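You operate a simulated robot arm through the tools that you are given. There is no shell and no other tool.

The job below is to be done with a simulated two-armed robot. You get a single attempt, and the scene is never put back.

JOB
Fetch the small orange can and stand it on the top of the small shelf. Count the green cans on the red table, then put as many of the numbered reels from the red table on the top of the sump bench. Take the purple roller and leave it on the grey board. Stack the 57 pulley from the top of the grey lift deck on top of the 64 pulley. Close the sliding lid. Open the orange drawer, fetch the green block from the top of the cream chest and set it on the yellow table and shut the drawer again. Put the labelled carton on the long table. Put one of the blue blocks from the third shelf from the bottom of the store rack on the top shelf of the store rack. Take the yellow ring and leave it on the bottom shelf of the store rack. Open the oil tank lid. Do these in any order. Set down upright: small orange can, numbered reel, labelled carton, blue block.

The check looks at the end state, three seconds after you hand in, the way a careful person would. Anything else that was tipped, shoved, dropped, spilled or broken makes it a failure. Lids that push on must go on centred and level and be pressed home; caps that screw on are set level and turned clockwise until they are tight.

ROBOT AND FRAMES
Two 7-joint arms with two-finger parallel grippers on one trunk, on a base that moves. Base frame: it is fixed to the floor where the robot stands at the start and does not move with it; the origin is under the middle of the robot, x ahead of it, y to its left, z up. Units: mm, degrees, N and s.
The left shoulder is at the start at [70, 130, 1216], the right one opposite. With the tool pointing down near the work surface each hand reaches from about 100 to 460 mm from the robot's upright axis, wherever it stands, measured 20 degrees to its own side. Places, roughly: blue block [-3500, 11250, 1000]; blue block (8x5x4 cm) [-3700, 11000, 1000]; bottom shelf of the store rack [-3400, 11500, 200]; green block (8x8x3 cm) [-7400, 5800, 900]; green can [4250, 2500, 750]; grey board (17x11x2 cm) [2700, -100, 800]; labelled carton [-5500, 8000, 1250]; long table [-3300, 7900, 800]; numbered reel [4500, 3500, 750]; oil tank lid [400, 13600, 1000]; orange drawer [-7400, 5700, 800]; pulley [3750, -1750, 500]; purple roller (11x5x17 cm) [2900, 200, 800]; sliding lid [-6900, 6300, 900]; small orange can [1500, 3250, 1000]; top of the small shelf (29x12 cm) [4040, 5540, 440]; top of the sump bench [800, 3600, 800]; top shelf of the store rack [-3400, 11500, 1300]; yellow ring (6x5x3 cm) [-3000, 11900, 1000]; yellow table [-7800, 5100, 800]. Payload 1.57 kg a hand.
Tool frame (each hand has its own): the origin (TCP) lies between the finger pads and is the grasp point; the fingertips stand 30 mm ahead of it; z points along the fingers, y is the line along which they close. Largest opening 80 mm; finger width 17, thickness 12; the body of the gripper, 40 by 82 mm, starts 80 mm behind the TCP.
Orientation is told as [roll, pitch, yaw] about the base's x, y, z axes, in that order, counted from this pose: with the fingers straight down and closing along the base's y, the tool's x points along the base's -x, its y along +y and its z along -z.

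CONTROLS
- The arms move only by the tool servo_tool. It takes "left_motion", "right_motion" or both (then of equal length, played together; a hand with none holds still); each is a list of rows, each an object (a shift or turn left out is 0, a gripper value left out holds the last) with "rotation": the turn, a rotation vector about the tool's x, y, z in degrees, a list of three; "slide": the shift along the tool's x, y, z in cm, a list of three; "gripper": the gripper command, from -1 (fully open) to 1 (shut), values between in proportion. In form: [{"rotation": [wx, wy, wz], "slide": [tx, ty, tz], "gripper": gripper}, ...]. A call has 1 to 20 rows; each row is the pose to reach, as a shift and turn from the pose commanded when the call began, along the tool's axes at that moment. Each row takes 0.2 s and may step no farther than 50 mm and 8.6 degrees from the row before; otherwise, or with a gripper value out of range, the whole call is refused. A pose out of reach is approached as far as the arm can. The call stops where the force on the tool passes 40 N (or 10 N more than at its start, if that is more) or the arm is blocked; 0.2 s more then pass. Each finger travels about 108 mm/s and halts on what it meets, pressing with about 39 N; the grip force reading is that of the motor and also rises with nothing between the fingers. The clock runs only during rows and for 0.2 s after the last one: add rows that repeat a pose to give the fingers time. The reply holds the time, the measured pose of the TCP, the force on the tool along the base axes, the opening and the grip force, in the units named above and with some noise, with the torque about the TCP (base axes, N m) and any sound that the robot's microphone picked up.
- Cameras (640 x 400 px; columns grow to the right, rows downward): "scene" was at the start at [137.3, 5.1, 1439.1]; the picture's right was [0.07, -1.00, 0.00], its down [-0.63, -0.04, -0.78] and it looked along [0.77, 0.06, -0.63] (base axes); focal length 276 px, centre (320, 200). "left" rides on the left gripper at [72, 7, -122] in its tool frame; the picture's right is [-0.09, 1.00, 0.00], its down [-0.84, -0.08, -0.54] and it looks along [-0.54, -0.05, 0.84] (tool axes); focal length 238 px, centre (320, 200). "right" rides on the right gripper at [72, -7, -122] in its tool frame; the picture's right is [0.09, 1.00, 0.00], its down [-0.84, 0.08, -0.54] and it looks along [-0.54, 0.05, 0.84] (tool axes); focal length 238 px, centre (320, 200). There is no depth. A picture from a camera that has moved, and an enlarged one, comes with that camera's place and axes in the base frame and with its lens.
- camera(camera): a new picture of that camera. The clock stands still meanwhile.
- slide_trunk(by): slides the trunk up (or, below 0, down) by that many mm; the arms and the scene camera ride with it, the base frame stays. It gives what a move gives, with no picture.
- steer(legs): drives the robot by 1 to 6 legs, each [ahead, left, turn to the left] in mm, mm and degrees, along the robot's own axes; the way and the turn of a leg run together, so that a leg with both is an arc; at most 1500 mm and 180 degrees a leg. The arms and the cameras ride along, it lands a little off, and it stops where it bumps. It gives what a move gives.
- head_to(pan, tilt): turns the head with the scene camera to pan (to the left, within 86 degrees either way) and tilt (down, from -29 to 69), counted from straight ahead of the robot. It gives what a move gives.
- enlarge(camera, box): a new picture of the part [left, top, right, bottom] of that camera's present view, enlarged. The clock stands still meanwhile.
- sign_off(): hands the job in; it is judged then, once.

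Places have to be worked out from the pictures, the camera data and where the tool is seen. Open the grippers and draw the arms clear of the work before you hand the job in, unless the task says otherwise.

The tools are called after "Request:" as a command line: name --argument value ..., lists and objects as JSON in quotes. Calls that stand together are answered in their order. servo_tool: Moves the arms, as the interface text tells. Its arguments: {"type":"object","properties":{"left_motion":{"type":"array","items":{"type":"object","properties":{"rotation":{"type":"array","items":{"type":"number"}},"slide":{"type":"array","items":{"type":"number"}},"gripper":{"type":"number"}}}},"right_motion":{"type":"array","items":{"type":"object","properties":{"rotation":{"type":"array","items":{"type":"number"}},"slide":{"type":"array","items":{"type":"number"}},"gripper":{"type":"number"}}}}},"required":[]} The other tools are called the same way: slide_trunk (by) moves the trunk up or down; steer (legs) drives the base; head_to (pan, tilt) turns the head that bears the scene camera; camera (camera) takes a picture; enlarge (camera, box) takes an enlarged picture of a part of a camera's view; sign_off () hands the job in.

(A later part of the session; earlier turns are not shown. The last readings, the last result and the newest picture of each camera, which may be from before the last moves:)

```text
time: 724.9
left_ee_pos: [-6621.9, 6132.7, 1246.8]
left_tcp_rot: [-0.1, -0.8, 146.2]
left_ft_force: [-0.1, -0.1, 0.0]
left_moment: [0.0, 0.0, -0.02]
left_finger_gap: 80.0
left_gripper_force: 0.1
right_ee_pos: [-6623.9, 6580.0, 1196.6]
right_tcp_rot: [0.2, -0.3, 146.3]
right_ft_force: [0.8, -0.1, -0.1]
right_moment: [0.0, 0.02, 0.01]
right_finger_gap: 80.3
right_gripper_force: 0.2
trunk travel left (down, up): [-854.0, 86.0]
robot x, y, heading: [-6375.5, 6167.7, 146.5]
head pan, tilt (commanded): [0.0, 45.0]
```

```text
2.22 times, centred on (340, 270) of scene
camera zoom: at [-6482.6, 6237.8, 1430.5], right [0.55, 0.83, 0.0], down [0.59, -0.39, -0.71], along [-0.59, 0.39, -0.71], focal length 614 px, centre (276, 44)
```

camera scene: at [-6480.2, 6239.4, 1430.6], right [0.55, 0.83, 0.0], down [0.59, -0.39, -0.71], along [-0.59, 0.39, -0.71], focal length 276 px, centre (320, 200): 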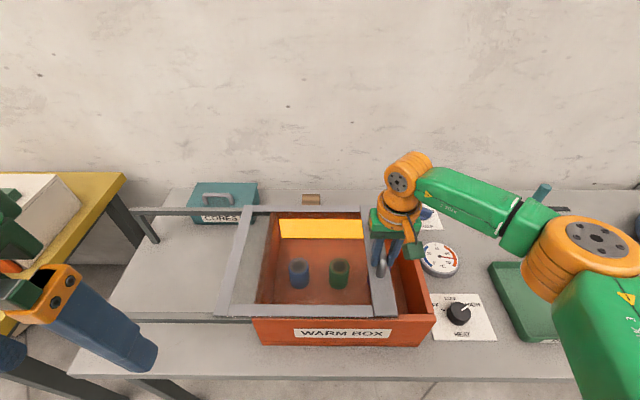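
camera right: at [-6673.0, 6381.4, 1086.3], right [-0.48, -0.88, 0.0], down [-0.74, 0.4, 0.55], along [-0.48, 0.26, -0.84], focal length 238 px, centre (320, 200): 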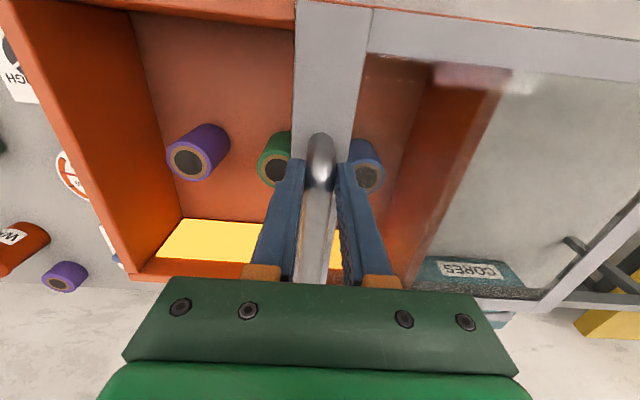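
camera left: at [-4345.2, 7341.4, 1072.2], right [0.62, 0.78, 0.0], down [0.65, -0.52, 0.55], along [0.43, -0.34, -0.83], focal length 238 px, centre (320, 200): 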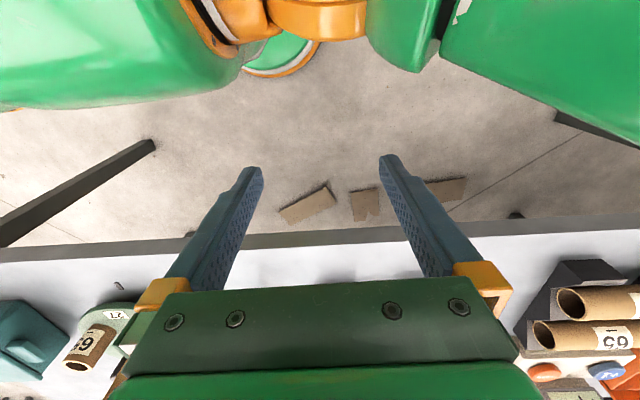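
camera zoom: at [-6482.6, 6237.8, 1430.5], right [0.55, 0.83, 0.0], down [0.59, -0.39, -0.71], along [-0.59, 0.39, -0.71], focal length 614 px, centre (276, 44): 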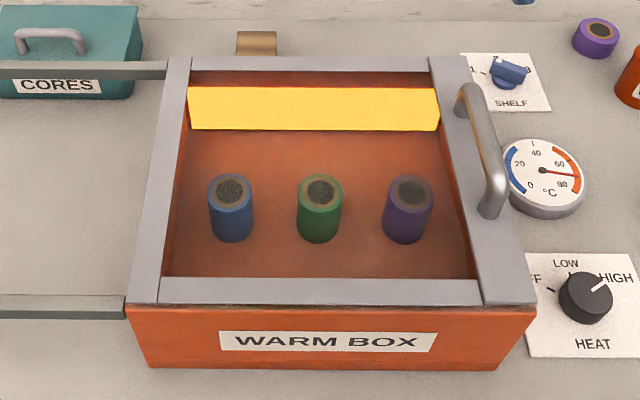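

The sliding lid is shut. Now the chest: I back up 250 mm, move left about 990 mm and look at the orange drawer and green block.

Request:
steer --legs '[[-250, 0, 0], [0, 960, 0]]'

Request:
head_to --pan 0 --tilt 35

Request:
camera --camera "scene"

Request:
enlarge --camera "scene" --box '[220, 130, 460, 290]'

```text
time: 731.3
left_ee_pos: [-6946.1, 5200.1, 1246.9]
left_tcp_rot: [0.0, -0.8, 146.1]
left_ft_force: [0.0, -0.3, 0.3]
left_moment: [-0.05, 0.0, 0.0]
left_finger_gap: 80.0
left_gripper_force: 0.1
right_ee_pos: [-6944.9, 5647.7, 1193.9]
right_tcp_rot: [0.2, -0.3, 146.1]
right_ft_force: [0.4, 0.5, -0.4]
right_moment: [-0.04, 0.0, 0.01]
right_finger_gap: 79.9
right_gripper_force: 0.1
trunk travel left (down, up): [-854.0, 86.0]
robot x, y, heading: [-6696.5, 5231.5, 146.0]
head pan, tilt (commanded): [0.0, 45.0]
```

```text
time: 732.0
left_ee_pos: [-6946.2, 5199.2, 1246.6]
left_tcp_rot: [0.0, -0.8, 146.1]
left_ft_force: [0.5, 0.7, -0.2]
left_moment: [0.01, 0.0, -0.01]
left_finger_gap: 80.1
left_gripper_force: 0.1
right_ee_pos: [-6946.3, 5645.8, 1194.9]
right_tcp_rot: [0.2, -0.4, 146.1]
right_ft_force: [-0.6, -0.3, 0.2]
right_moment: [0.02, -0.01, 0.0]
right_finger_gap: 80.0
right_gripper_force: 0.1
trunk travel left (down, up): [-854.0, 86.0]
robot x, y, heading: [-6694.0, 5229.2, 145.9]
head pan, tilt (commanded): [0.0, 35.0]
```

```text
taken
camera scene: at [-6811.0, 5308.0, 1445.2], right [0.56, 0.83, 0.0], down [0.48, -0.32, -0.82], along [-0.68, 0.46, -0.57], focal length 276 px, centre (320, 200)
```

scene: 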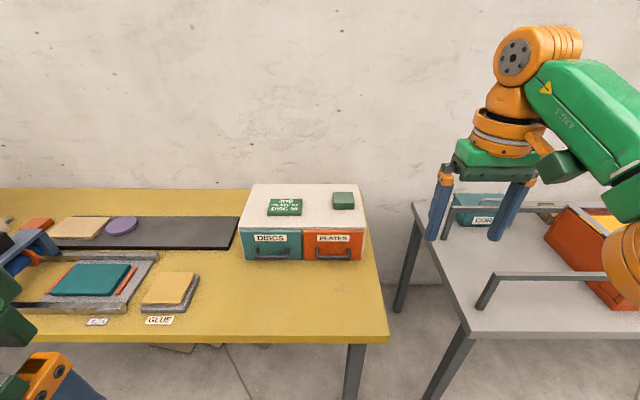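

```text
2.50 times, centred on (340, 210) of scene
camera zoom: at [-6811.0, 5308.0, 1445.2], right [0.56, 0.83, 0.0], down [0.48, -0.32, -0.82], along [-0.68, 0.46, -0.57], focal length 690 px, centre (270, 175)
```

zoom: 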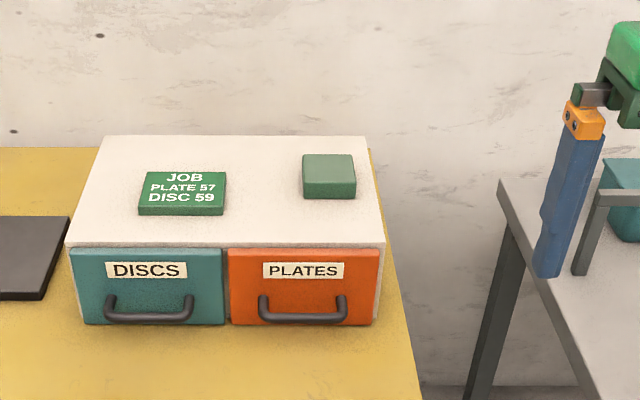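

The orange PLATES drawer has a bar handle low on its front; the plain green block (about 64 mm wide) lies on the chest's right part. I drive 240 mm in and 60 mm left.

Request:
steer --legs '[[240, 60, 0.6]]'

Request:
head_to --pan 0 --tilt 45

Request:
camera --camera "scene"

Request:
enlarge --camera "scene" --box '[250, 130, 470, 310]'

Request:
camera --camera "right"

```text
time: 733.9
left_ee_pos: [-7175.6, 5278.8, 1245.9]
left_tcp_rot: [0.0, -1.0, 146.7]
left_ft_force: [0.5, -0.2, -0.5]
left_moment: [0.01, 0.07, 0.0]
left_finger_gap: 79.9
left_gripper_force: 0.2
right_ee_pos: [-7179.9, 5724.8, 1196.3]
right_tcp_rot: [0.3, -0.5, 146.7]
right_ft_force: [0.7, -0.6, 0.1]
right_moment: [0.03, 0.02, 0.01]
right_finger_gap: 79.7
right_gripper_force: 0.0
trunk travel left (down, up): [-854.0, 86.0]
robot x, y, heading: [-6930.3, 5313.4, 147.0]
head pan, tilt (commanded): [0.0, 35.0]
```

```text
time: 734.6
left_ee_pos: [-7178.7, 5279.6, 1246.8]
left_tcp_rot: [0.1, -0.8, 146.7]
left_ft_force: [-0.7, 0.1, 0.0]
left_moment: [0.0, -0.01, -0.01]
left_finger_gap: 80.2
left_gripper_force: 0.0
right_ee_pos: [-7182.7, 5725.2, 1195.3]
right_tcp_rot: [0.2, -0.2, 146.7]
right_ft_force: [-0.1, 0.9, 0.1]
right_moment: [0.0, -0.03, -0.03]
right_finger_gap: 79.9
right_gripper_force: 0.1
trunk travel left (down, up): [-854.0, 86.0]
robot x, y, heading: [-6933.1, 5313.6, 146.8]
head pan, tilt (commanded): [0.0, 45.0]
```

```text
taken
camera scene: at [-7039.4, 5385.7, 1430.5], right [0.55, 0.84, 0.0], down [0.59, -0.39, -0.71], along [-0.59, 0.39, -0.71], focal length 276 px, centre (320, 200)
```

scene: 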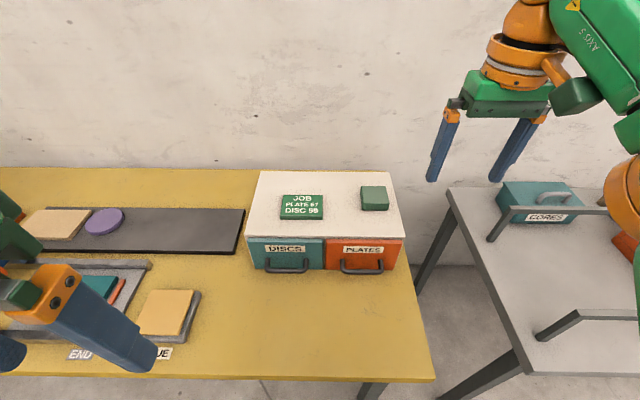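

```text
2.22 times, centred on (360, 220) of scene
camera zoom: at [-7039.4, 5385.7, 1430.5], right [0.55, 0.84, 0.0], down [0.59, -0.39, -0.71], along [-0.59, 0.39, -0.71], focal length 614 px, centre (231, 156)
```

zoom: 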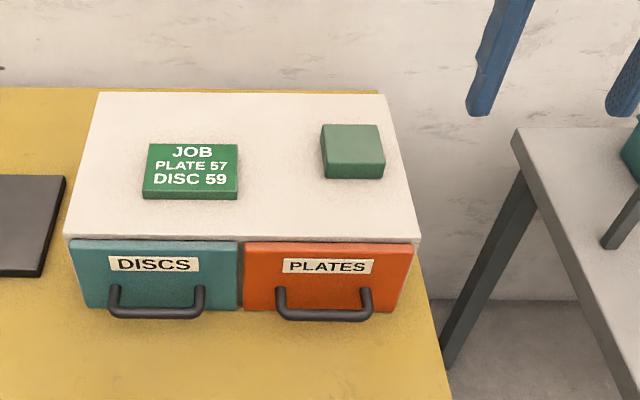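

```text
taken
camera right: at [-7118.2, 5692.4, 1315.9], right [-0.47, -0.88, 0.0], down [-0.74, 0.39, 0.55], along [-0.48, 0.25, -0.84], focal length 238 px, centre (320, 200)
```

right: 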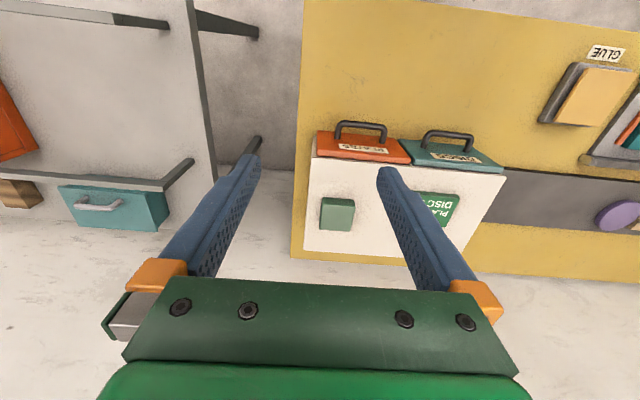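

Combining views: handle bar about 497 mm ahead, 110 mm right, z≈790; block centre about 650 ahead, 150 right, top z≈913. The base disc is low and can go partly under this table, so I drive 70 mm closer, then bring the closed right fingers above the gap behind the handle bar.

Request:
steer --legs '[[70, 0, 0]]'

Request:
servo_tool --right_motion '[{"slide": [0, 2, 4], "gripper": 1}, {"slide": [-0.4, 4, 8], "gripper": 1}, {"slide": [-0.8, 6, 12], "gripper": 1}, {"slide": [-1.2, 8, 16], "gripper": 1}, {"slide": [-1.6, 9.8, 20], "gripper": 1}, {"slide": [-1.6, 9.8, 24], "gripper": 1}, {"slide": [-1.6, 9.8, 24], "gripper": 1}]'

Request:
camera --camera "right"

Request:
enlarge --camera "scene" --box '[250, 170, 470, 350]'

```text
time: 735.6
left_ee_pos: [-7229.4, 5312.0, 1248.3]
left_tcp_rot: [-0.1, -1.2, 146.7]
left_ft_force: [1.3, 0.0, 0.1]
left_moment: [0.03, 0.08, -0.02]
left_finger_gap: 79.9
left_gripper_force: 0.1
right_ee_pos: [-7234.3, 5758.9, 1199.2]
right_tcp_rot: [0.2, -0.6, 146.8]
right_ft_force: [1.3, -0.3, 0.7]
right_moment: [0.03, 0.05, 0.01]
right_finger_gap: 80.3
right_gripper_force: 0.0
trunk travel left (down, up): [-854.0, 86.0]
robot x, y, heading: [-6990.4, 5352.6, 146.9]
head pan, tilt (commanded): [0.0, 45.0]
```

```text
time: 737.2
left_ee_pos: [-7238.0, 5318.3, 1245.7]
left_tcp_rot: [0.0, -0.9, 146.6]
left_ft_force: [0.5, -0.9, -0.1]
left_moment: [-0.01, -0.02, -0.02]
left_finger_gap: 80.1
left_gripper_force: 0.1
right_ee_pos: [-7309.7, 5691.4, 954.5]
right_tcp_rot: [0.2, -0.3, 146.7]
right_ft_force: [-0.5, 0.0, 0.4]
right_moment: [0.01, -0.02, 0.0]
right_finger_gap: 0.1
right_gripper_force: 21.0
trunk travel left (down, up): [-854.0, 86.0]
robot x, y, heading: [-6987.0, 5355.8, 146.9]
head pan, tilt (commanded): [0.0, 45.0]
```

```text
taken
camera right: at [-7244.2, 5657.4, 1075.3], right [-0.47, -0.88, 0.0], down [-0.74, 0.4, 0.55], along [-0.48, 0.25, -0.84], focal length 238 px, centre (320, 200)
```

right: 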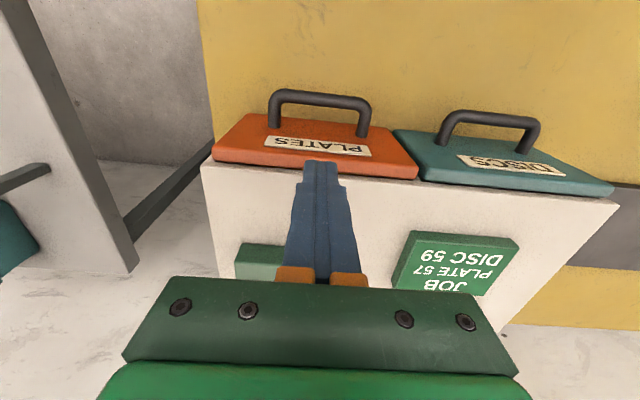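

```text
2.22 times, centred on (360, 260) of scene
camera zoom: at [-7097.8, 5424.4, 1430.4], right [0.55, 0.84, 0.0], down [0.59, -0.39, -0.71], along [-0.59, 0.39, -0.71], focal length 614 px, centre (231, 67)
```

zoom: 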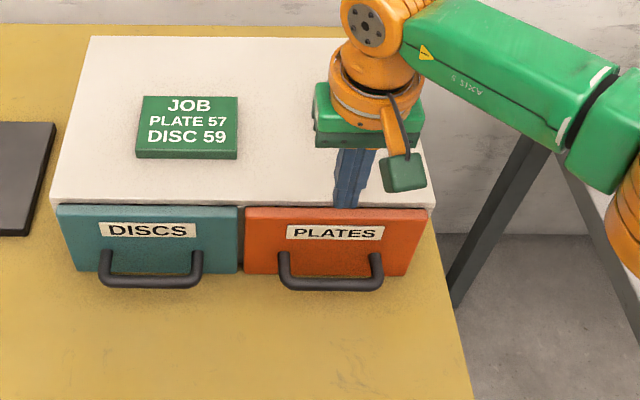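

The gap behind the bar is about 10 mm nearer than the present axis. I shift back 10 mm and descend part-way to check.

Request:
servo_tool --right_motion '[{"slide": [1.0, 0, 0]}, {"slide": [1.0, 0, 4]}, {"slide": [1.0, 0, 7.5]}, {"slide": [1.0, 0, 7.5]}]'

Request:
camera --camera "right"

Request:
enlarge --camera "scene" --box '[300, 210, 430, 320]'

```text
time: 738.2
left_ee_pos: [-7236.0, 5317.9, 1245.7]
left_tcp_rot: [0.0, -0.7, 146.7]
left_ft_force: [0.3, 0.0, 0.1]
left_moment: [-0.01, -0.02, 0.02]
left_finger_gap: 80.1
left_gripper_force: 0.0
right_ee_pos: [-7301.5, 5684.7, 880.3]
right_tcp_rot: [0.2, -0.3, 146.7]
right_ft_force: [-0.1, 0.7, 0.6]
right_moment: [0.0, 0.0, 0.02]
right_finger_gap: 0.1
right_gripper_force: 20.8
trunk travel left (down, up): [-854.0, 86.0]
robot x, y, heading: [-6987.1, 5352.5, 146.7]
head pan, tilt (commanded): [0.0, 45.0]
```

```text
taken
camera right: at [-7237.1, 5651.2, 1000.7], right [-0.47, -0.88, 0.0], down [-0.74, 0.39, 0.55], along [-0.48, 0.25, -0.84], focal length 238 px, centre (320, 200)
```

right: 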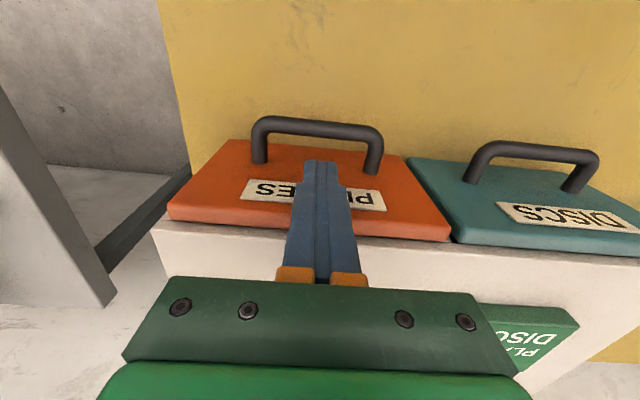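

```text
3.64 times, centred on (365, 265) of scene
camera zoom: at [-7097.4, 5423.8, 1430.5], right [0.55, 0.84, 0.0], down [0.59, -0.39, -0.71], along [-0.59, 0.39, -0.71], focal length 1004 px, centre (156, -36)
```

zoom: 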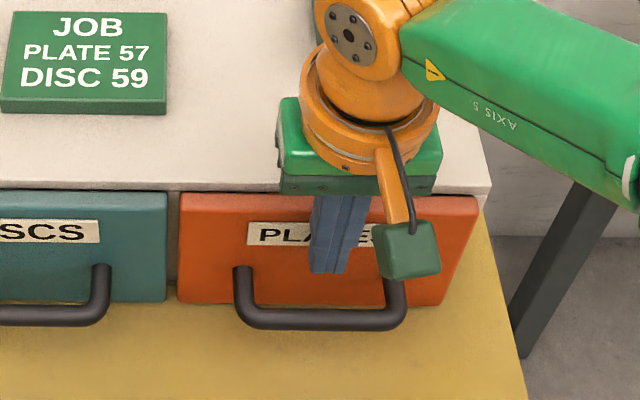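

The free gap behind the bar is only about 19 mm, so a single 12 mm finger (hand turned 90°, gripping the bar) suits better. I raise the hand and turn it.

Request:
servo_tool --right_motion '[{"slide": [0, 0, -4]}, {"slide": [0, 0, -8]}, {"slide": [1, 0, -12]}, {"slide": [1, 0, -12], "rotation": [0, 0, 8.2]}, {"slide": [1, 0, -12], "rotation": [0, 0, 16.4]}, {"slide": [1, 0, -12], "rotation": [0, 0, 24.6]}, {"slide": [1, 0, -12], "rotation": [0, 0, 32.8]}, {"slide": [1, 0, -12], "rotation": [0, 0, 41]}, {"slide": [1, 0, -12], "rotation": [0, 0, 49.2]}, {"slide": [1, 0, -12], "rotation": [0, 0, 57.4]}, {"slide": [1, 0, -12], "rotation": [0, 0, 65.6]}, {"slide": [1, 0, -12], "rotation": [0, 0, 73.8]}, {"slide": [1, 0, -12], "rotation": [0, 0, 82]}, {"slide": [1, 0, -12], "rotation": [0, 0, 90], "gripper": 0.4}, {"slide": [1, 0, -12], "rotation": [0, 0, 90], "gripper": 0.4}]'

Request:
camera --camera "right"

```text
time: 741.4
left_ee_pos: [-7237.4, 5317.3, 1246.3]
left_tcp_rot: [0.1, -0.8, 146.6]
left_ft_force: [0.1, -0.3, -0.3]
left_moment: [-0.02, -0.02, -0.01]
left_finger_gap: 80.1
left_gripper_force: 0.0
right_ee_pos: [-7293.6, 5681.6, 1000.3]
right_tcp_rot: [0.3, 0.3, 56.7]
right_ft_force: [0.3, 0.6, -0.5]
right_moment: [0.0, 0.03, 0.01]
right_finger_gap: 24.0
right_gripper_force: 0.1
trunk travel left (down, up): [-854.0, 86.0]
robot x, y, heading: [-6986.3, 5348.2, 146.5]
head pan, tilt (commanded): [0.0, 45.0]
```

```text
taken
camera right: at [-7325.9, 5616.6, 1121.9], right [-0.88, 0.47, 0.0], down [0.4, 0.74, 0.54], along [0.25, 0.48, -0.84], focal length 238 px, centre (320, 200)
```

right: 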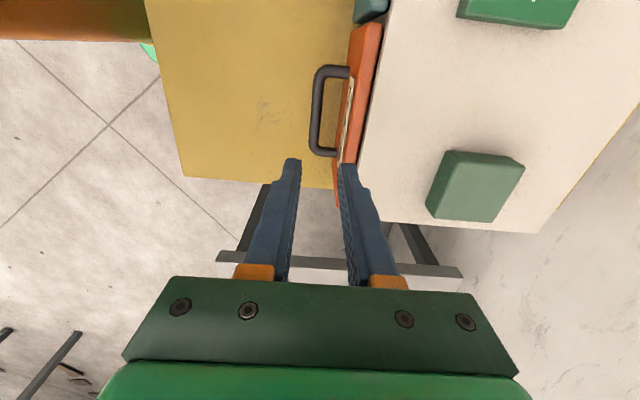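

From this side view the bar stands about 36 mm off the drawer face, directly under the hand. I shift back 5 mm, open to 32 mm, and descend in stages.

Request:
servo_tool --right_motion '[{"slide": [0, -0.5, 4], "gripper": 0.2}, {"slide": [0, -0.5, 8], "gripper": 0.2}, {"slide": [0, -0.5, 12], "gripper": 0.2}, {"slide": [0, -0.5, 14.5], "gripper": 0.2}, {"slide": [0, -0.5, 14.5], "gripper": 0.2}]'

Request:
camera --camera "right"

```text
time: 742.6
left_ee_pos: [-7237.1, 5318.0, 1246.3]
left_tcp_rot: [0.0, -0.8, 146.6]
left_ft_force: [-0.2, 0.1, -0.1]
left_moment: [0.01, 0.0, 0.04]
left_finger_gap: 80.0
left_gripper_force: 0.1
right_ee_pos: [-7290.4, 5676.5, 855.9]
right_tcp_rot: [0.3, 0.2, 56.7]
right_ft_force: [-0.4, -0.1, -0.1]
right_moment: [0.0, -0.01, 0.02]
right_finger_gap: 32.1
right_gripper_force: 0.0
trunk travel left (down, up): [-854.0, 86.0]
robot x, y, heading: [-6988.3, 5353.7, 146.9]
head pan, tilt (commanded): [0.0, 45.0]
```

```text
taken
camera right: at [-7323.5, 5613.7, 976.9], right [-0.88, 0.47, 0.01], down [0.4, 0.74, 0.54], along [0.25, 0.48, -0.84], focal length 238 px, centre (320, 200)
```

right: 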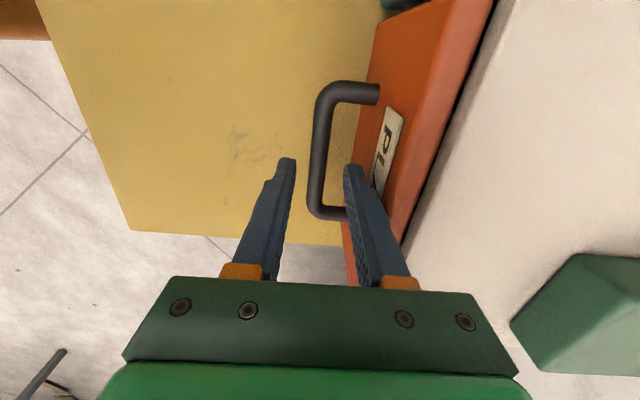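

The bar is centred between the fingers' path, at about z 788. I descend 55 mm more and close on it.

Request:
servo_tool --right_motion '[{"slide": [0, 0, 3]}, {"slide": [0, 0, 5.4]}, {"slide": [0, 0, 5.4]}, {"slide": [0, 0, 5.4], "gripper": 1}, {"slide": [0, 0, 5.4], "gripper": 1}, {"slide": [0, 0, 5.4], "gripper": 1}]'

Request:
camera --camera "right"

```text
time: 744.0
left_ee_pos: [-7238.2, 5317.8, 1245.1]
left_tcp_rot: [0.0, -0.8, 146.7]
left_ft_force: [0.6, 0.1, 0.4]
left_moment: [0.0, -0.04, -0.01]
left_finger_gap: 80.1
left_gripper_force: 0.0
right_ee_pos: [-7291.4, 5676.3, 801.1]
right_tcp_rot: [0.2, 0.4, 56.7]
right_ft_force: [-0.3, -2.3, -2.3]
right_moment: [-0.38, 0.31, -0.03]
right_finger_gap: 13.8
right_gripper_force: 30.5
trunk travel left (down, up): [-854.0, 86.0]
robot x, y, heading: [-6991.5, 5347.2, 146.6]
head pan, tilt (commanded): [0.0, 45.0]
```

```text
taken
camera right: at [-7324.1, 5613.0, 922.3], right [-0.88, 0.47, 0.0], down [0.4, 0.74, 0.54], along [0.25, 0.48, -0.84], focal length 238 px, centre (320, 200)
```

right: 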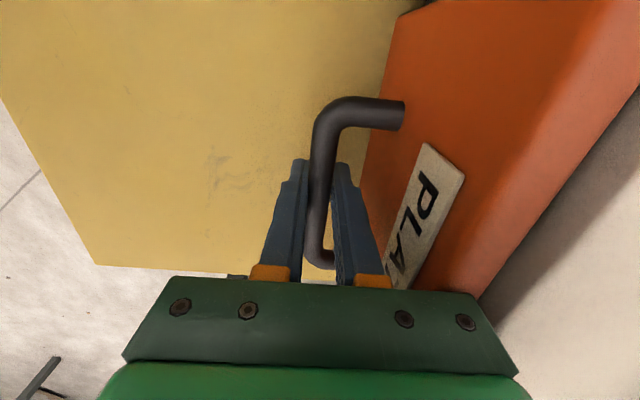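

The handle is gripped. I pull the drawer open slowly, 40 mm first, and check that only the drawer moves.

Request:
servo_tool --right_motion '[{"slide": [0, -0.8, 0]}, {"slide": [0, -1.6, 0]}, {"slide": [0, -2.4, 0]}, {"slide": [0, -3.2, 0]}, {"slide": [0, -4, 0]}, {"slide": [0, -4, 0]}]'

Request:
camera --camera "scene"

Request:
camera --camera "right"

```text
time: 745.4
left_ee_pos: [-7238.5, 5316.4, 1245.0]
left_tcp_rot: [-0.1, -0.6, 146.7]
left_ft_force: [-0.1, 0.2, 0.3]
left_moment: [-0.02, 0.01, 0.01]
left_finger_gap: 80.0
left_gripper_force: 0.0
right_ee_pos: [-7259.7, 5652.8, 801.5]
right_tcp_rot: [0.2, 0.2, 56.7]
right_ft_force: [-4.0, -4.8, -5.4]
right_moment: [-0.28, 0.23, -0.02]
right_finger_gap: 14.0
right_gripper_force: 30.5
trunk travel left (down, up): [-854.0, 86.0]
robot x, y, heading: [-6990.2, 5350.6, 146.7]
head pan, tilt (commanded): [0.0, 45.0]
```

```text
taken
camera scene: at [-7100.1, 5422.9, 1430.3], right [0.55, 0.84, 0.0], down [0.59, -0.39, -0.71], along [-0.59, 0.39, -0.71], focal length 276 px, centre (320, 200)
```

scene: 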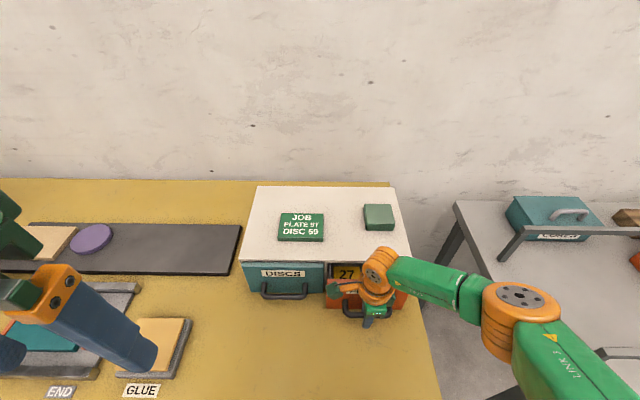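

```text
taken
camera right: at [-7291.6, 5590.7, 922.2], right [-0.88, 0.47, 0.0], down [0.4, 0.74, 0.54], along [0.25, 0.48, -0.84], focal length 238 px, centre (320, 200)
```

right: 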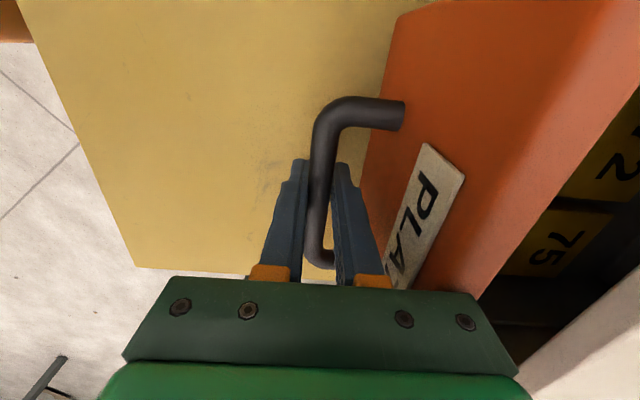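

The drawer opens (numbered plates inside) and the chest stays put. I pull 45 mm further.

Request:
servo_tool --right_motion '[{"slide": [0, -0.9, 0]}, {"slide": [0, -1.8, 0]}, {"slide": [0, -2.7, 0]}, {"slide": [0, -3.6, 0]}, {"slide": [0, -4.5, 0]}, {"slide": [0, -4.5, 0]}]'

Request:
servo_tool --right_motion '[{"slide": [0, 0, 0], "gripper": 0.4}, {"slide": [0, 0, 0], "gripper": 0.2}, {"slide": [0, 0, 0], "gripper": 0.2}, {"slide": [0, 0, -4], "gripper": 0.2}, {"slide": [0, 0, -8], "gripper": 0.2}, {"slide": [0, 0, -12], "gripper": 0.2}, {"slide": [0, 0, -16], "gripper": 0.2}, {"slide": [0, 0, -20], "gripper": 0.2}, {"slide": [0, 0, -24], "gripper": 0.2}, {"slide": [0, 0, -28], "gripper": 0.2}]'

Request:
camera --camera "scene"

```text
time: 746.8
left_ee_pos: [-7239.2, 5315.5, 1244.9]
left_tcp_rot: [-0.2, -0.8, 146.6]
left_ft_force: [0.3, -1.2, 0.0]
left_moment: [0.03, 0.02, 0.0]
left_finger_gap: 79.5
left_gripper_force: 0.1
right_ee_pos: [-7220.7, 5629.9, 800.9]
right_tcp_rot: [0.2, 0.1, 56.7]
right_ft_force: [-5.0, -8.2, -3.9]
right_moment: [-0.23, 0.21, -0.04]
right_finger_gap: 13.8
right_gripper_force: 30.5
trunk travel left (down, up): [-854.0, 86.0]
robot x, y, heading: [-6987.9, 5351.2, 146.4]
head pan, tilt (commanded): [0.0, 45.0]
```

```text
time: 749.0
left_ee_pos: [-7237.3, 5317.6, 1245.7]
left_tcp_rot: [-0.1, -0.7, 146.6]
left_ft_force: [0.0, -0.4, 1.3]
left_moment: [0.0, -0.02, 0.04]
left_finger_gap: 80.1
left_gripper_force: 0.1
right_ee_pos: [-7217.2, 5630.1, 1080.8]
right_tcp_rot: [0.3, 0.2, 56.7]
right_ft_force: [1.2, 0.0, 0.2]
right_moment: [-0.01, -0.02, 0.0]
right_finger_gap: 32.1
right_gripper_force: 0.0
trunk travel left (down, up): [-854.0, 86.0]
robot x, y, heading: [-6988.3, 5350.1, 146.9]
head pan, tilt (commanded): [0.0, 45.0]
```

```text
taken
camera scene: at [-7097.7, 5423.4, 1430.5], right [0.55, 0.84, 0.0], down [0.59, -0.39, -0.71], along [-0.59, 0.39, -0.71], focal length 276 px, centre (320, 200)
```

scene: 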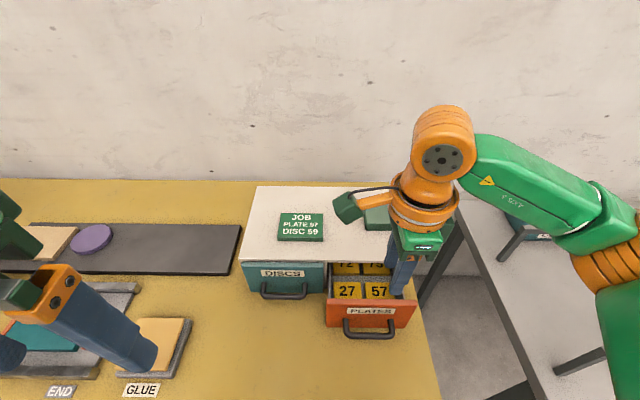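

The drawer stands open. Now the green block: I turn the hand back straight and tilt it 50° forward for the far reach.

Request:
servo_tool --right_motion '[{"rotation": [0, 0, -8.2]}, {"rotation": [0, 0, -16.4]}, {"rotation": [0, 0, -24.6]}, {"rotation": [0, 0, -32.8]}, {"rotation": [0, 0, -41]}, {"rotation": [0, 0, -49.2]}, {"rotation": [0, 0, -57.4]}, {"rotation": [0, 0, -65.6]}, {"rotation": [0, 0, -73.8]}, {"rotation": [0, 0, -82]}, {"rotation": [0, 0, -90], "gripper": -1}, {"rotation": [0, 0, -90], "gripper": -1}, {"rotation": [0, 0, -90], "gripper": -1}]'

Request:
servo_tool --right_motion '[{"rotation": [0, -8.3, 0], "slide": [-1.5, -0.7, 0]}, {"rotation": [0, -16.6, 0], "slide": [-3, -1.4, 0]}, {"rotation": [0, -24.9, 0], "slide": [-5, -2.1, 0]}, {"rotation": [0, -33.2, 0], "slide": [-8, -2.8, 0]}, {"rotation": [0, -41.5, 0], "slide": [-11, -3.5, 1]}, {"rotation": [0, -49.8, 0], "slide": [-14, -4.2, 3]}, {"rotation": [0, -49.8, 0], "slide": [-15, -4.2, 6]}, {"rotation": [0, -49.8, 0], "slide": [-15, -4.2, 6]}]'

Request:
camera --camera "right"

Request:
enlarge --camera "scene" --box '[240, 120, 460, 330]'

```text
time: 751.8
left_ee_pos: [-7238.1, 5317.8, 1245.6]
left_tcp_rot: [0.0, -0.8, 146.8]
left_ft_force: [0.8, 0.2, 1.1]
left_moment: [0.02, 0.02, -0.01]
left_finger_gap: 79.9
left_gripper_force: 0.1
right_ee_pos: [-7217.5, 5631.1, 1080.4]
right_tcp_rot: [0.1, -0.2, 146.8]
right_ft_force: [-0.4, -0.5, 0.8]
right_moment: [-0.03, -0.01, -0.01]
right_finger_gap: 80.0
right_gripper_force: 0.1
trunk travel left (down, up): [-854.0, 86.0]
robot x, y, heading: [-6989.0, 5353.8, 147.0]
head pan, tilt (commanded): [0.0, 45.0]
```

```text
time: 753.6
left_ee_pos: [-7237.2, 5317.5, 1245.9]
left_tcp_rot: [0.0, -0.7, 146.7]
left_ft_force: [0.0, 0.0, -0.5]
left_moment: [0.0, 0.0, 0.0]
left_finger_gap: 80.1
left_gripper_force: 0.0
right_ee_pos: [-7320.9, 5748.1, 1021.7]
right_tcp_rot: [0.3, -50.2, 146.4]
right_ft_force: [0.4, -0.5, 0.4]
right_moment: [-0.02, -0.01, 0.04]
right_finger_gap: 80.2
right_gripper_force: 0.1
trunk travel left (down, up): [-854.0, 86.0]
robot x, y, heading: [-6987.8, 5349.7, 146.8]
head pan, tilt (commanded): [0.0, 45.0]
```

```text
taken
camera right: at [-7199.8, 5678.1, 1042.9], right [-0.5, -0.87, -0.07], down [-0.14, 0.0, 0.99], along [-0.86, 0.5, -0.12], focal length 238 px, centre (320, 200)
```

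right: 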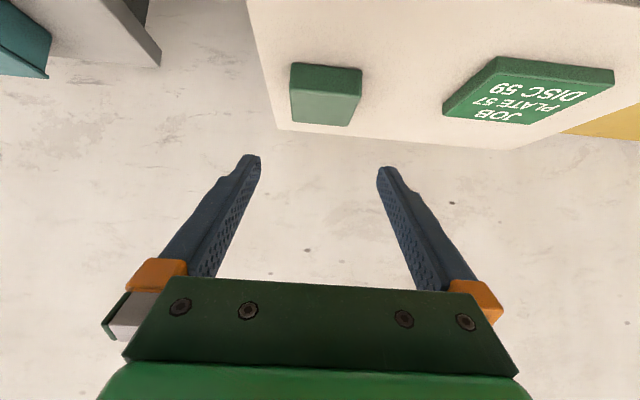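

```text
1.90 times, centred on (350, 225) of scene
camera zoom: at [-7097.7, 5423.8, 1430.5], right [0.55, 0.84, 0.0], down [0.59, -0.39, -0.71], along [-0.59, 0.39, -0.71], focal length 526 px, centre (263, 152)
```

zoom: 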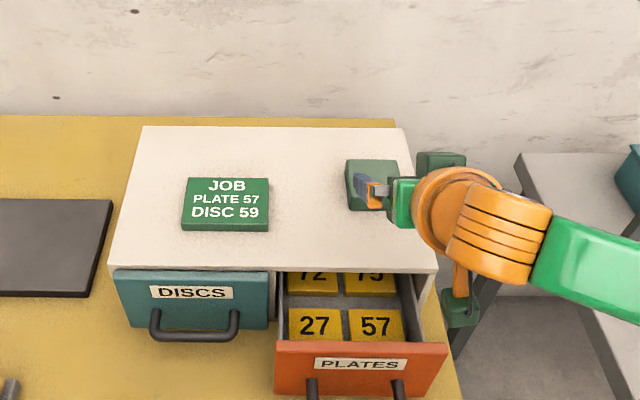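

The block is centred laterally, about 585 mm ahead. I approach along a slanting path, stopping short to check.

Request:
servo_tool --right_motion '[{"slide": [0.9, 0.1, 2.9]}, {"slide": [1.8, 0.15, 5.8]}, {"slide": [2.64, 0.15, 8.6]}, {"slide": [2.64, 0.15, 8.6]}]'

Request:
camera --camera "right"

Request:
enlarge --camera "scene" --box '[320, 150, 460, 270]'

```text
time: 754.6
left_ee_pos: [-7237.5, 5317.6, 1245.5]
left_tcp_rot: [-0.1, -0.9, 146.7]
left_ft_force: [0.4, 0.6, 0.5]
left_moment: [0.01, 0.01, -0.01]
left_finger_gap: 80.0
left_gripper_force: 0.1
right_ee_pos: [-7361.9, 5774.1, 945.8]
right_tcp_rot: [0.4, -50.1, 146.5]
right_ft_force: [0.5, 0.0, -0.7]
right_moment: [0.0, -0.02, 0.01]
right_finger_gap: 79.8
right_gripper_force: 0.1
trunk travel left (down, up): [-854.0, 86.0]
robot x, y, heading: [-6990.1, 5350.8, 146.9]
head pan, tilt (commanded): [0.0, 45.0]
```

```text
taken
camera right: at [-7241.4, 5703.4, 967.8], right [-0.5, -0.87, -0.07], down [-0.14, 0.0, 0.99], along [-0.86, 0.5, -0.13], focal length 238 px, centre (320, 200)
```

right: 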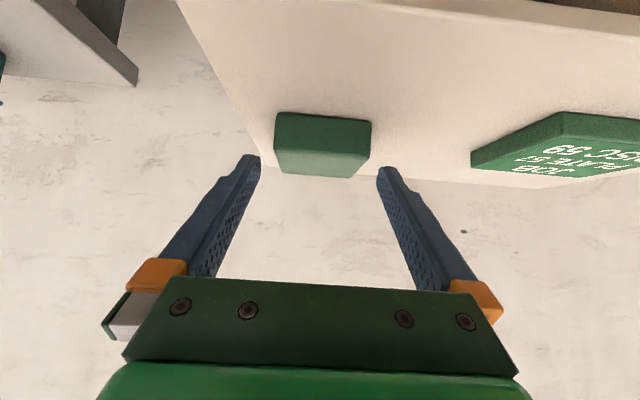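

```text
3.33 times, centred on (390, 210) of scene
camera zoom: at [-7097.7, 5424.0, 1430.5], right [0.55, 0.84, 0.0], down [0.59, -0.39, -0.71], along [-0.59, 0.39, -0.71], focal length 921 px, centre (87, 167)
```

zoom: 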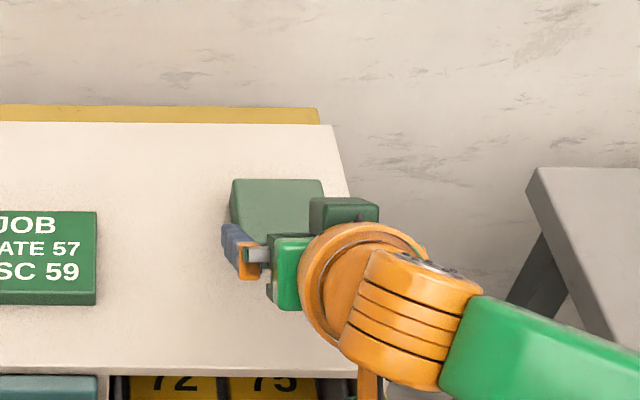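

The block's front face is 12 mm ahead, centre height about 903. I move the last 37 mm and close.

Request:
servo_tool --right_motion '[{"slide": [0.2, 0.1, 1.9]}, {"slide": [0.4, 0.1, 3.7]}, {"slide": [0.4, 0.1, 3.7]}]'

Request:
camera --camera "right"

```text
time: 755.4
left_ee_pos: [-7236.3, 5318.8, 1246.5]
left_tcp_rot: [0.0, -0.7, 146.8]
left_ft_force: [0.2, -0.1, 0.8]
left_moment: [-0.01, 0.0, -0.03]
left_finger_gap: 80.0
left_gripper_force: 0.0
right_ee_pos: [-7385.2, 5786.5, 919.3]
right_tcp_rot: [0.4, -50.1, 146.4]
right_ft_force: [-0.1, 0.1, -0.2]
right_moment: [-0.02, -0.01, -0.02]
right_finger_gap: 80.0
right_gripper_force: 0.0
trunk travel left (down, up): [-854.0, 86.0]
robot x, y, heading: [-6988.9, 5354.9, 146.9]
head pan, tilt (commanded): [0.0, 45.0]
```

```text
taken
camera right: at [-7263.6, 5715.9, 941.1], right [-0.5, -0.87, -0.07], down [-0.14, 0.01, 0.99], along [-0.86, 0.5, -0.12], focal length 238 px, centre (320, 200)
```

right: 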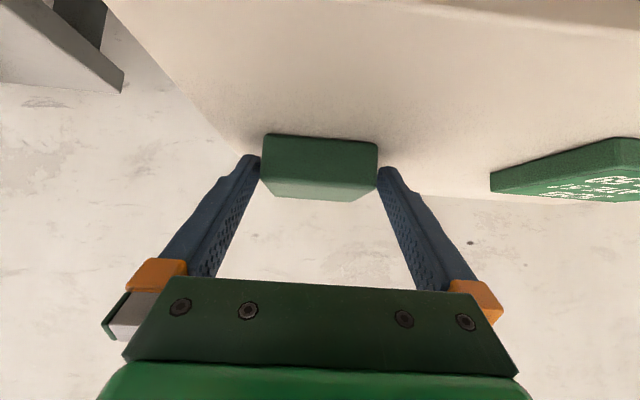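

I check the relation of the fingertips and the block from the head camera before going on, since the block may be nearly 80 mm wide.

Request:
enlarge --camera "scene" --box '[330, 160, 430, 240]'

Request:
enlarge --camera "right" --box '[220, 110, 420, 230]'

```text
5.00 times, centred on (380, 200) of scene
camera zoom: at [-7097.3, 5423.9, 1430.5], right [0.55, 0.84, 0.0], down [0.59, -0.39, -0.71], along [-0.59, 0.39, -0.71], focal length 1381 px, centre (20, 200)
```

zoom: 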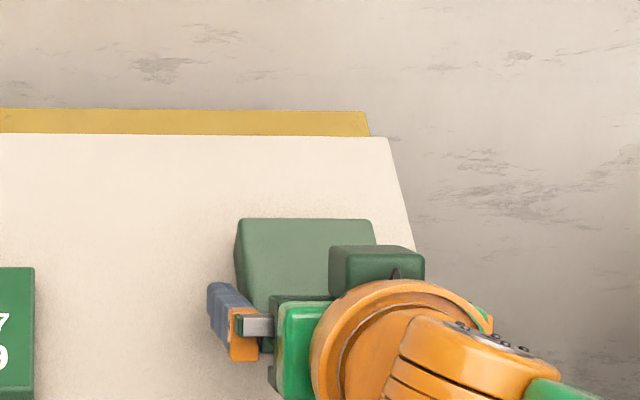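

```text
3.20 times, centred on (320, 170) of right
camera zoom: at [-7263.6, 5715.9, 941.1], right [-0.5, -0.87, -0.07], down [-0.14, 0.01, 0.99], along [-0.86, 0.5, -0.12], focal length 763 px, centre (320, 296)
```

zoom: 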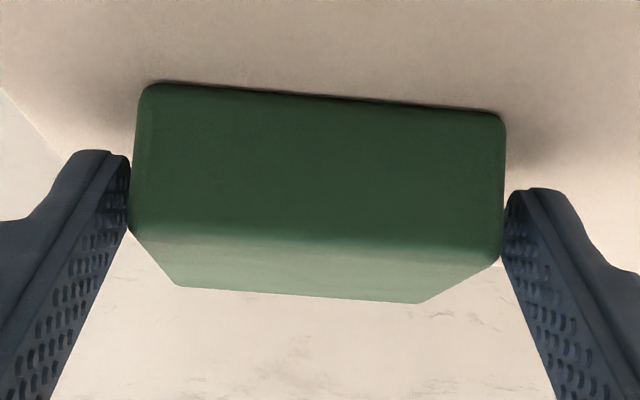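

The block looks 74–79 mm wide, possibly just inside the opening, with the tips already beside its front part. I test with a slight closing to see whether the fingers meet it.

Request:
servo_tool --right_motion '[{"slide": [0, 0.05, 0], "gripper": -0.92}, {"slide": [0, 0.05, 0], "gripper": -0.85}, {"slide": [0, 0.05, 0], "gripper": -0.8}, {"slide": [0, 0.05, 0], "gripper": -0.8}]'

Request:
enlarge --camera "right" --box '[220, 110, 420, 230]'

```text
time: 756.4
left_ee_pos: [-7236.7, 5317.9, 1246.7]
left_tcp_rot: [0.1, -0.8, 146.6]
left_ft_force: [0.9, 0.2, 0.2]
left_moment: [-0.03, 0.01, -0.02]
left_finger_gap: 80.0
left_gripper_force: 0.1
right_ee_pos: [-7384.1, 5786.4, 918.9]
right_tcp_rot: [0.3, -50.1, 146.4]
right_ft_force: [0.3, 0.2, -0.6]
right_moment: [-0.01, 0.01, 0.01]
right_finger_gap: 72.7
right_gripper_force: 0.5
trunk travel left (down, up): [-854.0, 86.0]
robot x, y, heading: [-6992.0, 5352.1, 146.7]
head pan, tilt (commanded): [0.0, 45.0]
```

```text
3.20 times, centred on (320, 170) of right
camera zoom: at [-7263.8, 5715.9, 941.1], right [-0.5, -0.86, -0.07], down [-0.14, 0.01, 0.99], along [-0.86, 0.5, -0.13], focal length 763 px, centre (320, 296)
```

zoom: 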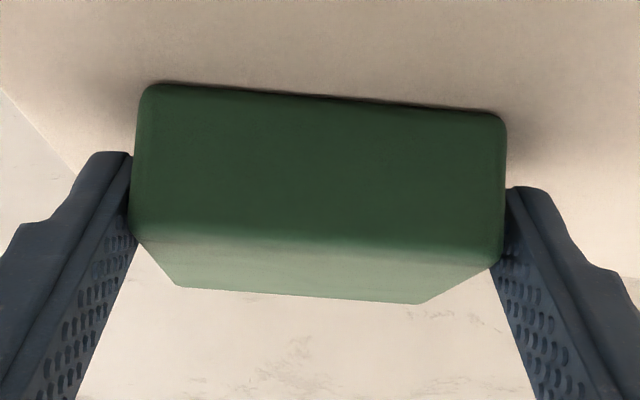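

The gap is 72.7 mm with the fingers still outside the block, so it is about 72 mm wide and graspable. I close fully and lift slightly.

Request:
servo_tool --right_motion '[{"slide": [0, 0, 0], "gripper": 1}, {"slide": [0, 0, 0], "gripper": 1}, {"slide": [0, 0, 0], "gripper": 1}, {"slide": [0, 0, 0], "gripper": 1}]'

Request:
camera --camera "right"

```text
time: 757.4
left_ee_pos: [-7237.0, 5318.8, 1246.2]
left_tcp_rot: [0.0, -0.9, 146.7]
left_ft_force: [0.0, 0.4, -0.3]
left_moment: [0.01, 0.04, -0.03]
left_finger_gap: 79.9
left_gripper_force: 0.1
right_ee_pos: [-7384.4, 5786.6, 919.3]
right_tcp_rot: [0.4, -50.1, 146.5]
right_ft_force: [0.3, 0.5, -0.4]
right_moment: [0.16, -0.13, -0.05]
right_finger_gap: 69.8
right_gripper_force: 39.3
trunk travel left (down, up): [-854.0, 86.0]
robot x, y, heading: [-6990.9, 5354.6, 146.4]
head pan, tilt (commanded): [0.0, 45.0]
```

```text
taken
camera right: at [-7263.7, 5715.9, 941.1], right [-0.5, -0.86, -0.07], down [-0.14, 0.01, 0.99], along [-0.86, 0.5, -0.13], focal length 238 px, centre (320, 200)
```

right: 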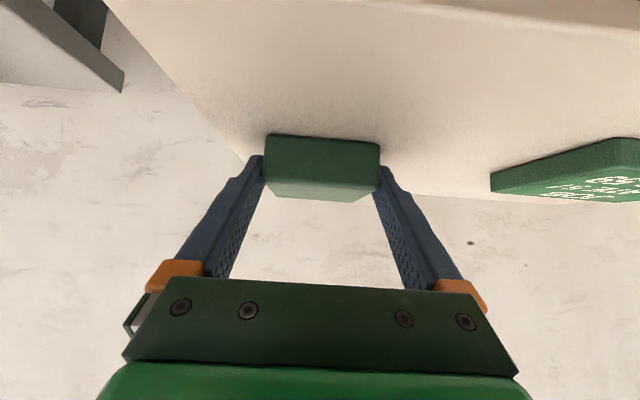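

It holds only the front third of the block, so I open, move 15 mm further over it, and grip again.

Request:
servo_tool --right_motion '[{"slide": [0, 0, 0], "gripper": -0.9}, {"slide": [0, 0, 0], "gripper": -1}, {"slide": [0, 0, 0], "gripper": -1}, {"slide": [-0.5, 0, 0.6], "gripper": -1}, {"slide": [-1.0, 0, 1.2], "gripper": -1}, {"slide": [-1.0, 0, 1.2], "gripper": -1}, {"slide": [-1.0, 0, 1.2], "gripper": 1}, {"slide": [-1.0, 0, 1.2], "gripper": 1}, {"slide": [-1.0, 0, 1.2], "gripper": 1}]'

Request:
servo_tool --right_motion '[{"slide": [-1.0, 0, -0.84]}, {"slide": [-2.3, 0, -1.93]}, {"slide": [-3.8, 0, -3.2]}, {"slide": [-3.8, 0, -3.2]}]'

Request:
camera --camera "right"

Request:
camera --camera "scene"

```text
time: 759.4
left_ee_pos: [-7235.8, 5318.0, 1245.1]
left_tcp_rot: [0.0, -0.8, 146.6]
left_ft_force: [0.0, 0.1, -0.5]
left_moment: [0.0, 0.03, 0.04]
left_finger_gap: 79.9
left_gripper_force: 0.0
right_ee_pos: [-7398.4, 5794.3, 918.7]
right_tcp_rot: [0.3, -50.1, 146.4]
right_ft_force: [0.5, 0.1, -0.4]
right_moment: [0.15, -0.03, -0.07]
right_finger_gap: 69.7
right_gripper_force: 38.6
trunk travel left (down, up): [-854.0, 86.0]
robot x, y, heading: [-6990.9, 5355.3, 146.9]
head pan, tilt (commanded): [0.0, 45.0]
```

```text
time: 760.4
left_ee_pos: [-7237.9, 5318.3, 1245.8]
left_tcp_rot: [0.0, -0.6, 146.6]
left_ft_force: [-0.6, 0.5, 0.6]
left_moment: [-0.01, -0.02, -0.02]
left_finger_gap: 79.8
left_gripper_force: 0.1
right_ee_pos: [-7397.1, 5794.6, 968.0]
right_tcp_rot: [0.4, -49.9, 146.5]
right_ft_force: [0.4, 0.5, -4.4]
right_moment: [0.0, -0.05, 0.01]
right_finger_gap: 69.9
right_gripper_force: 38.7
trunk travel left (down, up): [-854.0, 86.0]
robot x, y, heading: [-6985.3, 5353.1, 146.6]
head pan, tilt (commanded): [0.0, 45.0]
```

```text
taken
camera right: at [-7277.1, 5724.4, 990.7], right [-0.5, -0.87, -0.07], down [-0.14, 0.01, 0.99], along [-0.86, 0.5, -0.13], focal length 238 px, centre (320, 200)
```

right: 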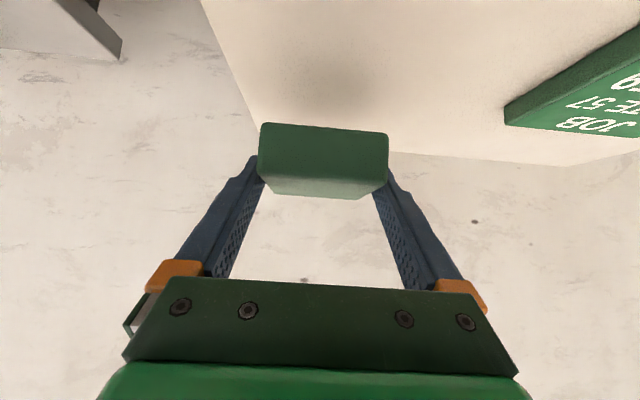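

```text
taken
camera scene: at [-7099.2, 5425.4, 1430.2], right [0.55, 0.84, 0.0], down [0.59, -0.39, -0.71], along [-0.59, 0.39, -0.71], focal length 276 px, centre (320, 200)
```

scene: 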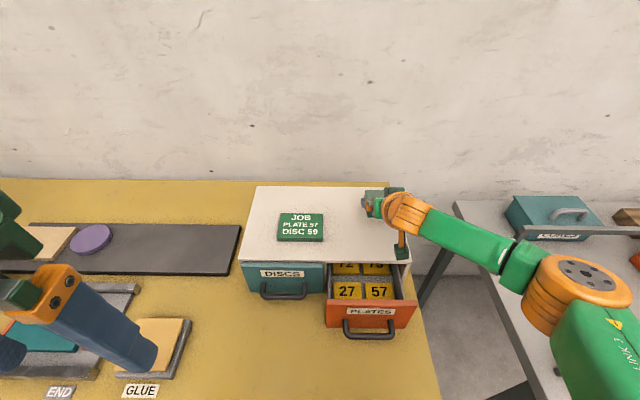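

The block is lifted clear (about 4 N). I drive back 266 mm and left 213 mm so it hangs over the free part of the yellow table in front of the DISCS drawer.

Request:
steer --legs '[[-266, 0, 0], [0, 213, 0]]'

Request:
slide_trunk --by -130

Request:
camera --camera "scene"

Request:
camera --camera "right"

```text
time: 763.5
left_ee_pos: [-7128.1, 4999.1, 1246.3]
left_tcp_rot: [0.2, -0.6, 146.6]
left_ft_force: [0.9, 0.2, -1.2]
left_moment: [-0.04, 0.02, -0.02]
left_finger_gap: 80.0
left_gripper_force: 0.0
right_ee_pos: [-7288.0, 5475.2, 967.5]
right_tcp_rot: [0.6, -50.0, 146.0]
right_ft_force: [-0.4, -0.1, -4.7]
right_moment: [-0.04, -0.04, 0.02]
right_finger_gap: 69.7
right_gripper_force: 39.1
trunk travel left (down, up): [-854.0, 86.0]
robot x, y, heading: [-6881.2, 5025.8, 146.6]
head pan, tilt (commanded): [0.0, 45.0]
```

```text
time: 765.1
left_ee_pos: [-7130.6, 4995.5, 1116.3]
left_tcp_rot: [0.0, -0.6, 146.6]
left_ft_force: [0.0, 0.2, -0.3]
left_moment: [0.01, 0.02, 0.03]
left_finger_gap: 80.1
left_gripper_force: 0.0
right_ee_pos: [-7289.1, 5472.3, 838.2]
right_tcp_rot: [0.3, -50.0, 146.5]
right_ft_force: [0.7, 0.8, -3.7]
right_moment: [-0.04, -0.03, 0.01]
right_finger_gap: 69.7
right_gripper_force: 39.0
trunk travel left (down, up): [-724.0, 216.0]
robot x, y, heading: [-6883.1, 5028.4, 146.5]
head pan, tilt (commanded): [0.0, 45.0]
```

```text
taken
camera scene: at [-6990.7, 5101.8, 1300.3], right [0.55, 0.84, 0.0], down [0.59, -0.39, -0.71], along [-0.59, 0.39, -0.71], focal length 276 px, centre (320, 200)
```

scene: 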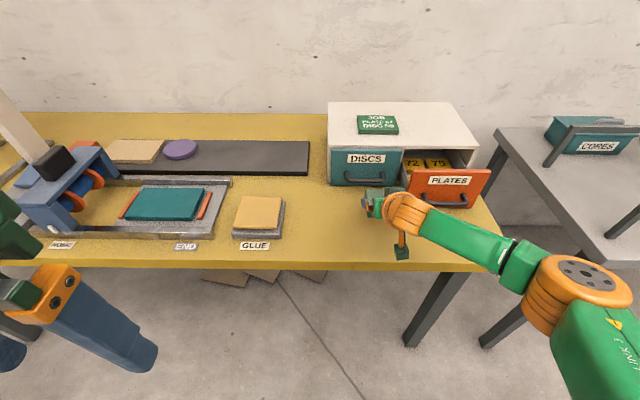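

```text
taken
camera right: at [-7168.5, 5401.2, 860.7], right [-0.5, -0.86, -0.07], down [-0.14, 0.01, 0.99], along [-0.86, 0.5, -0.13], focal length 238 px, centre (320, 200)
```

right: 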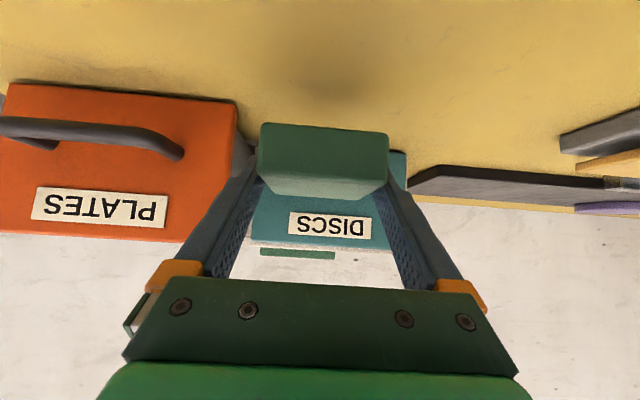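

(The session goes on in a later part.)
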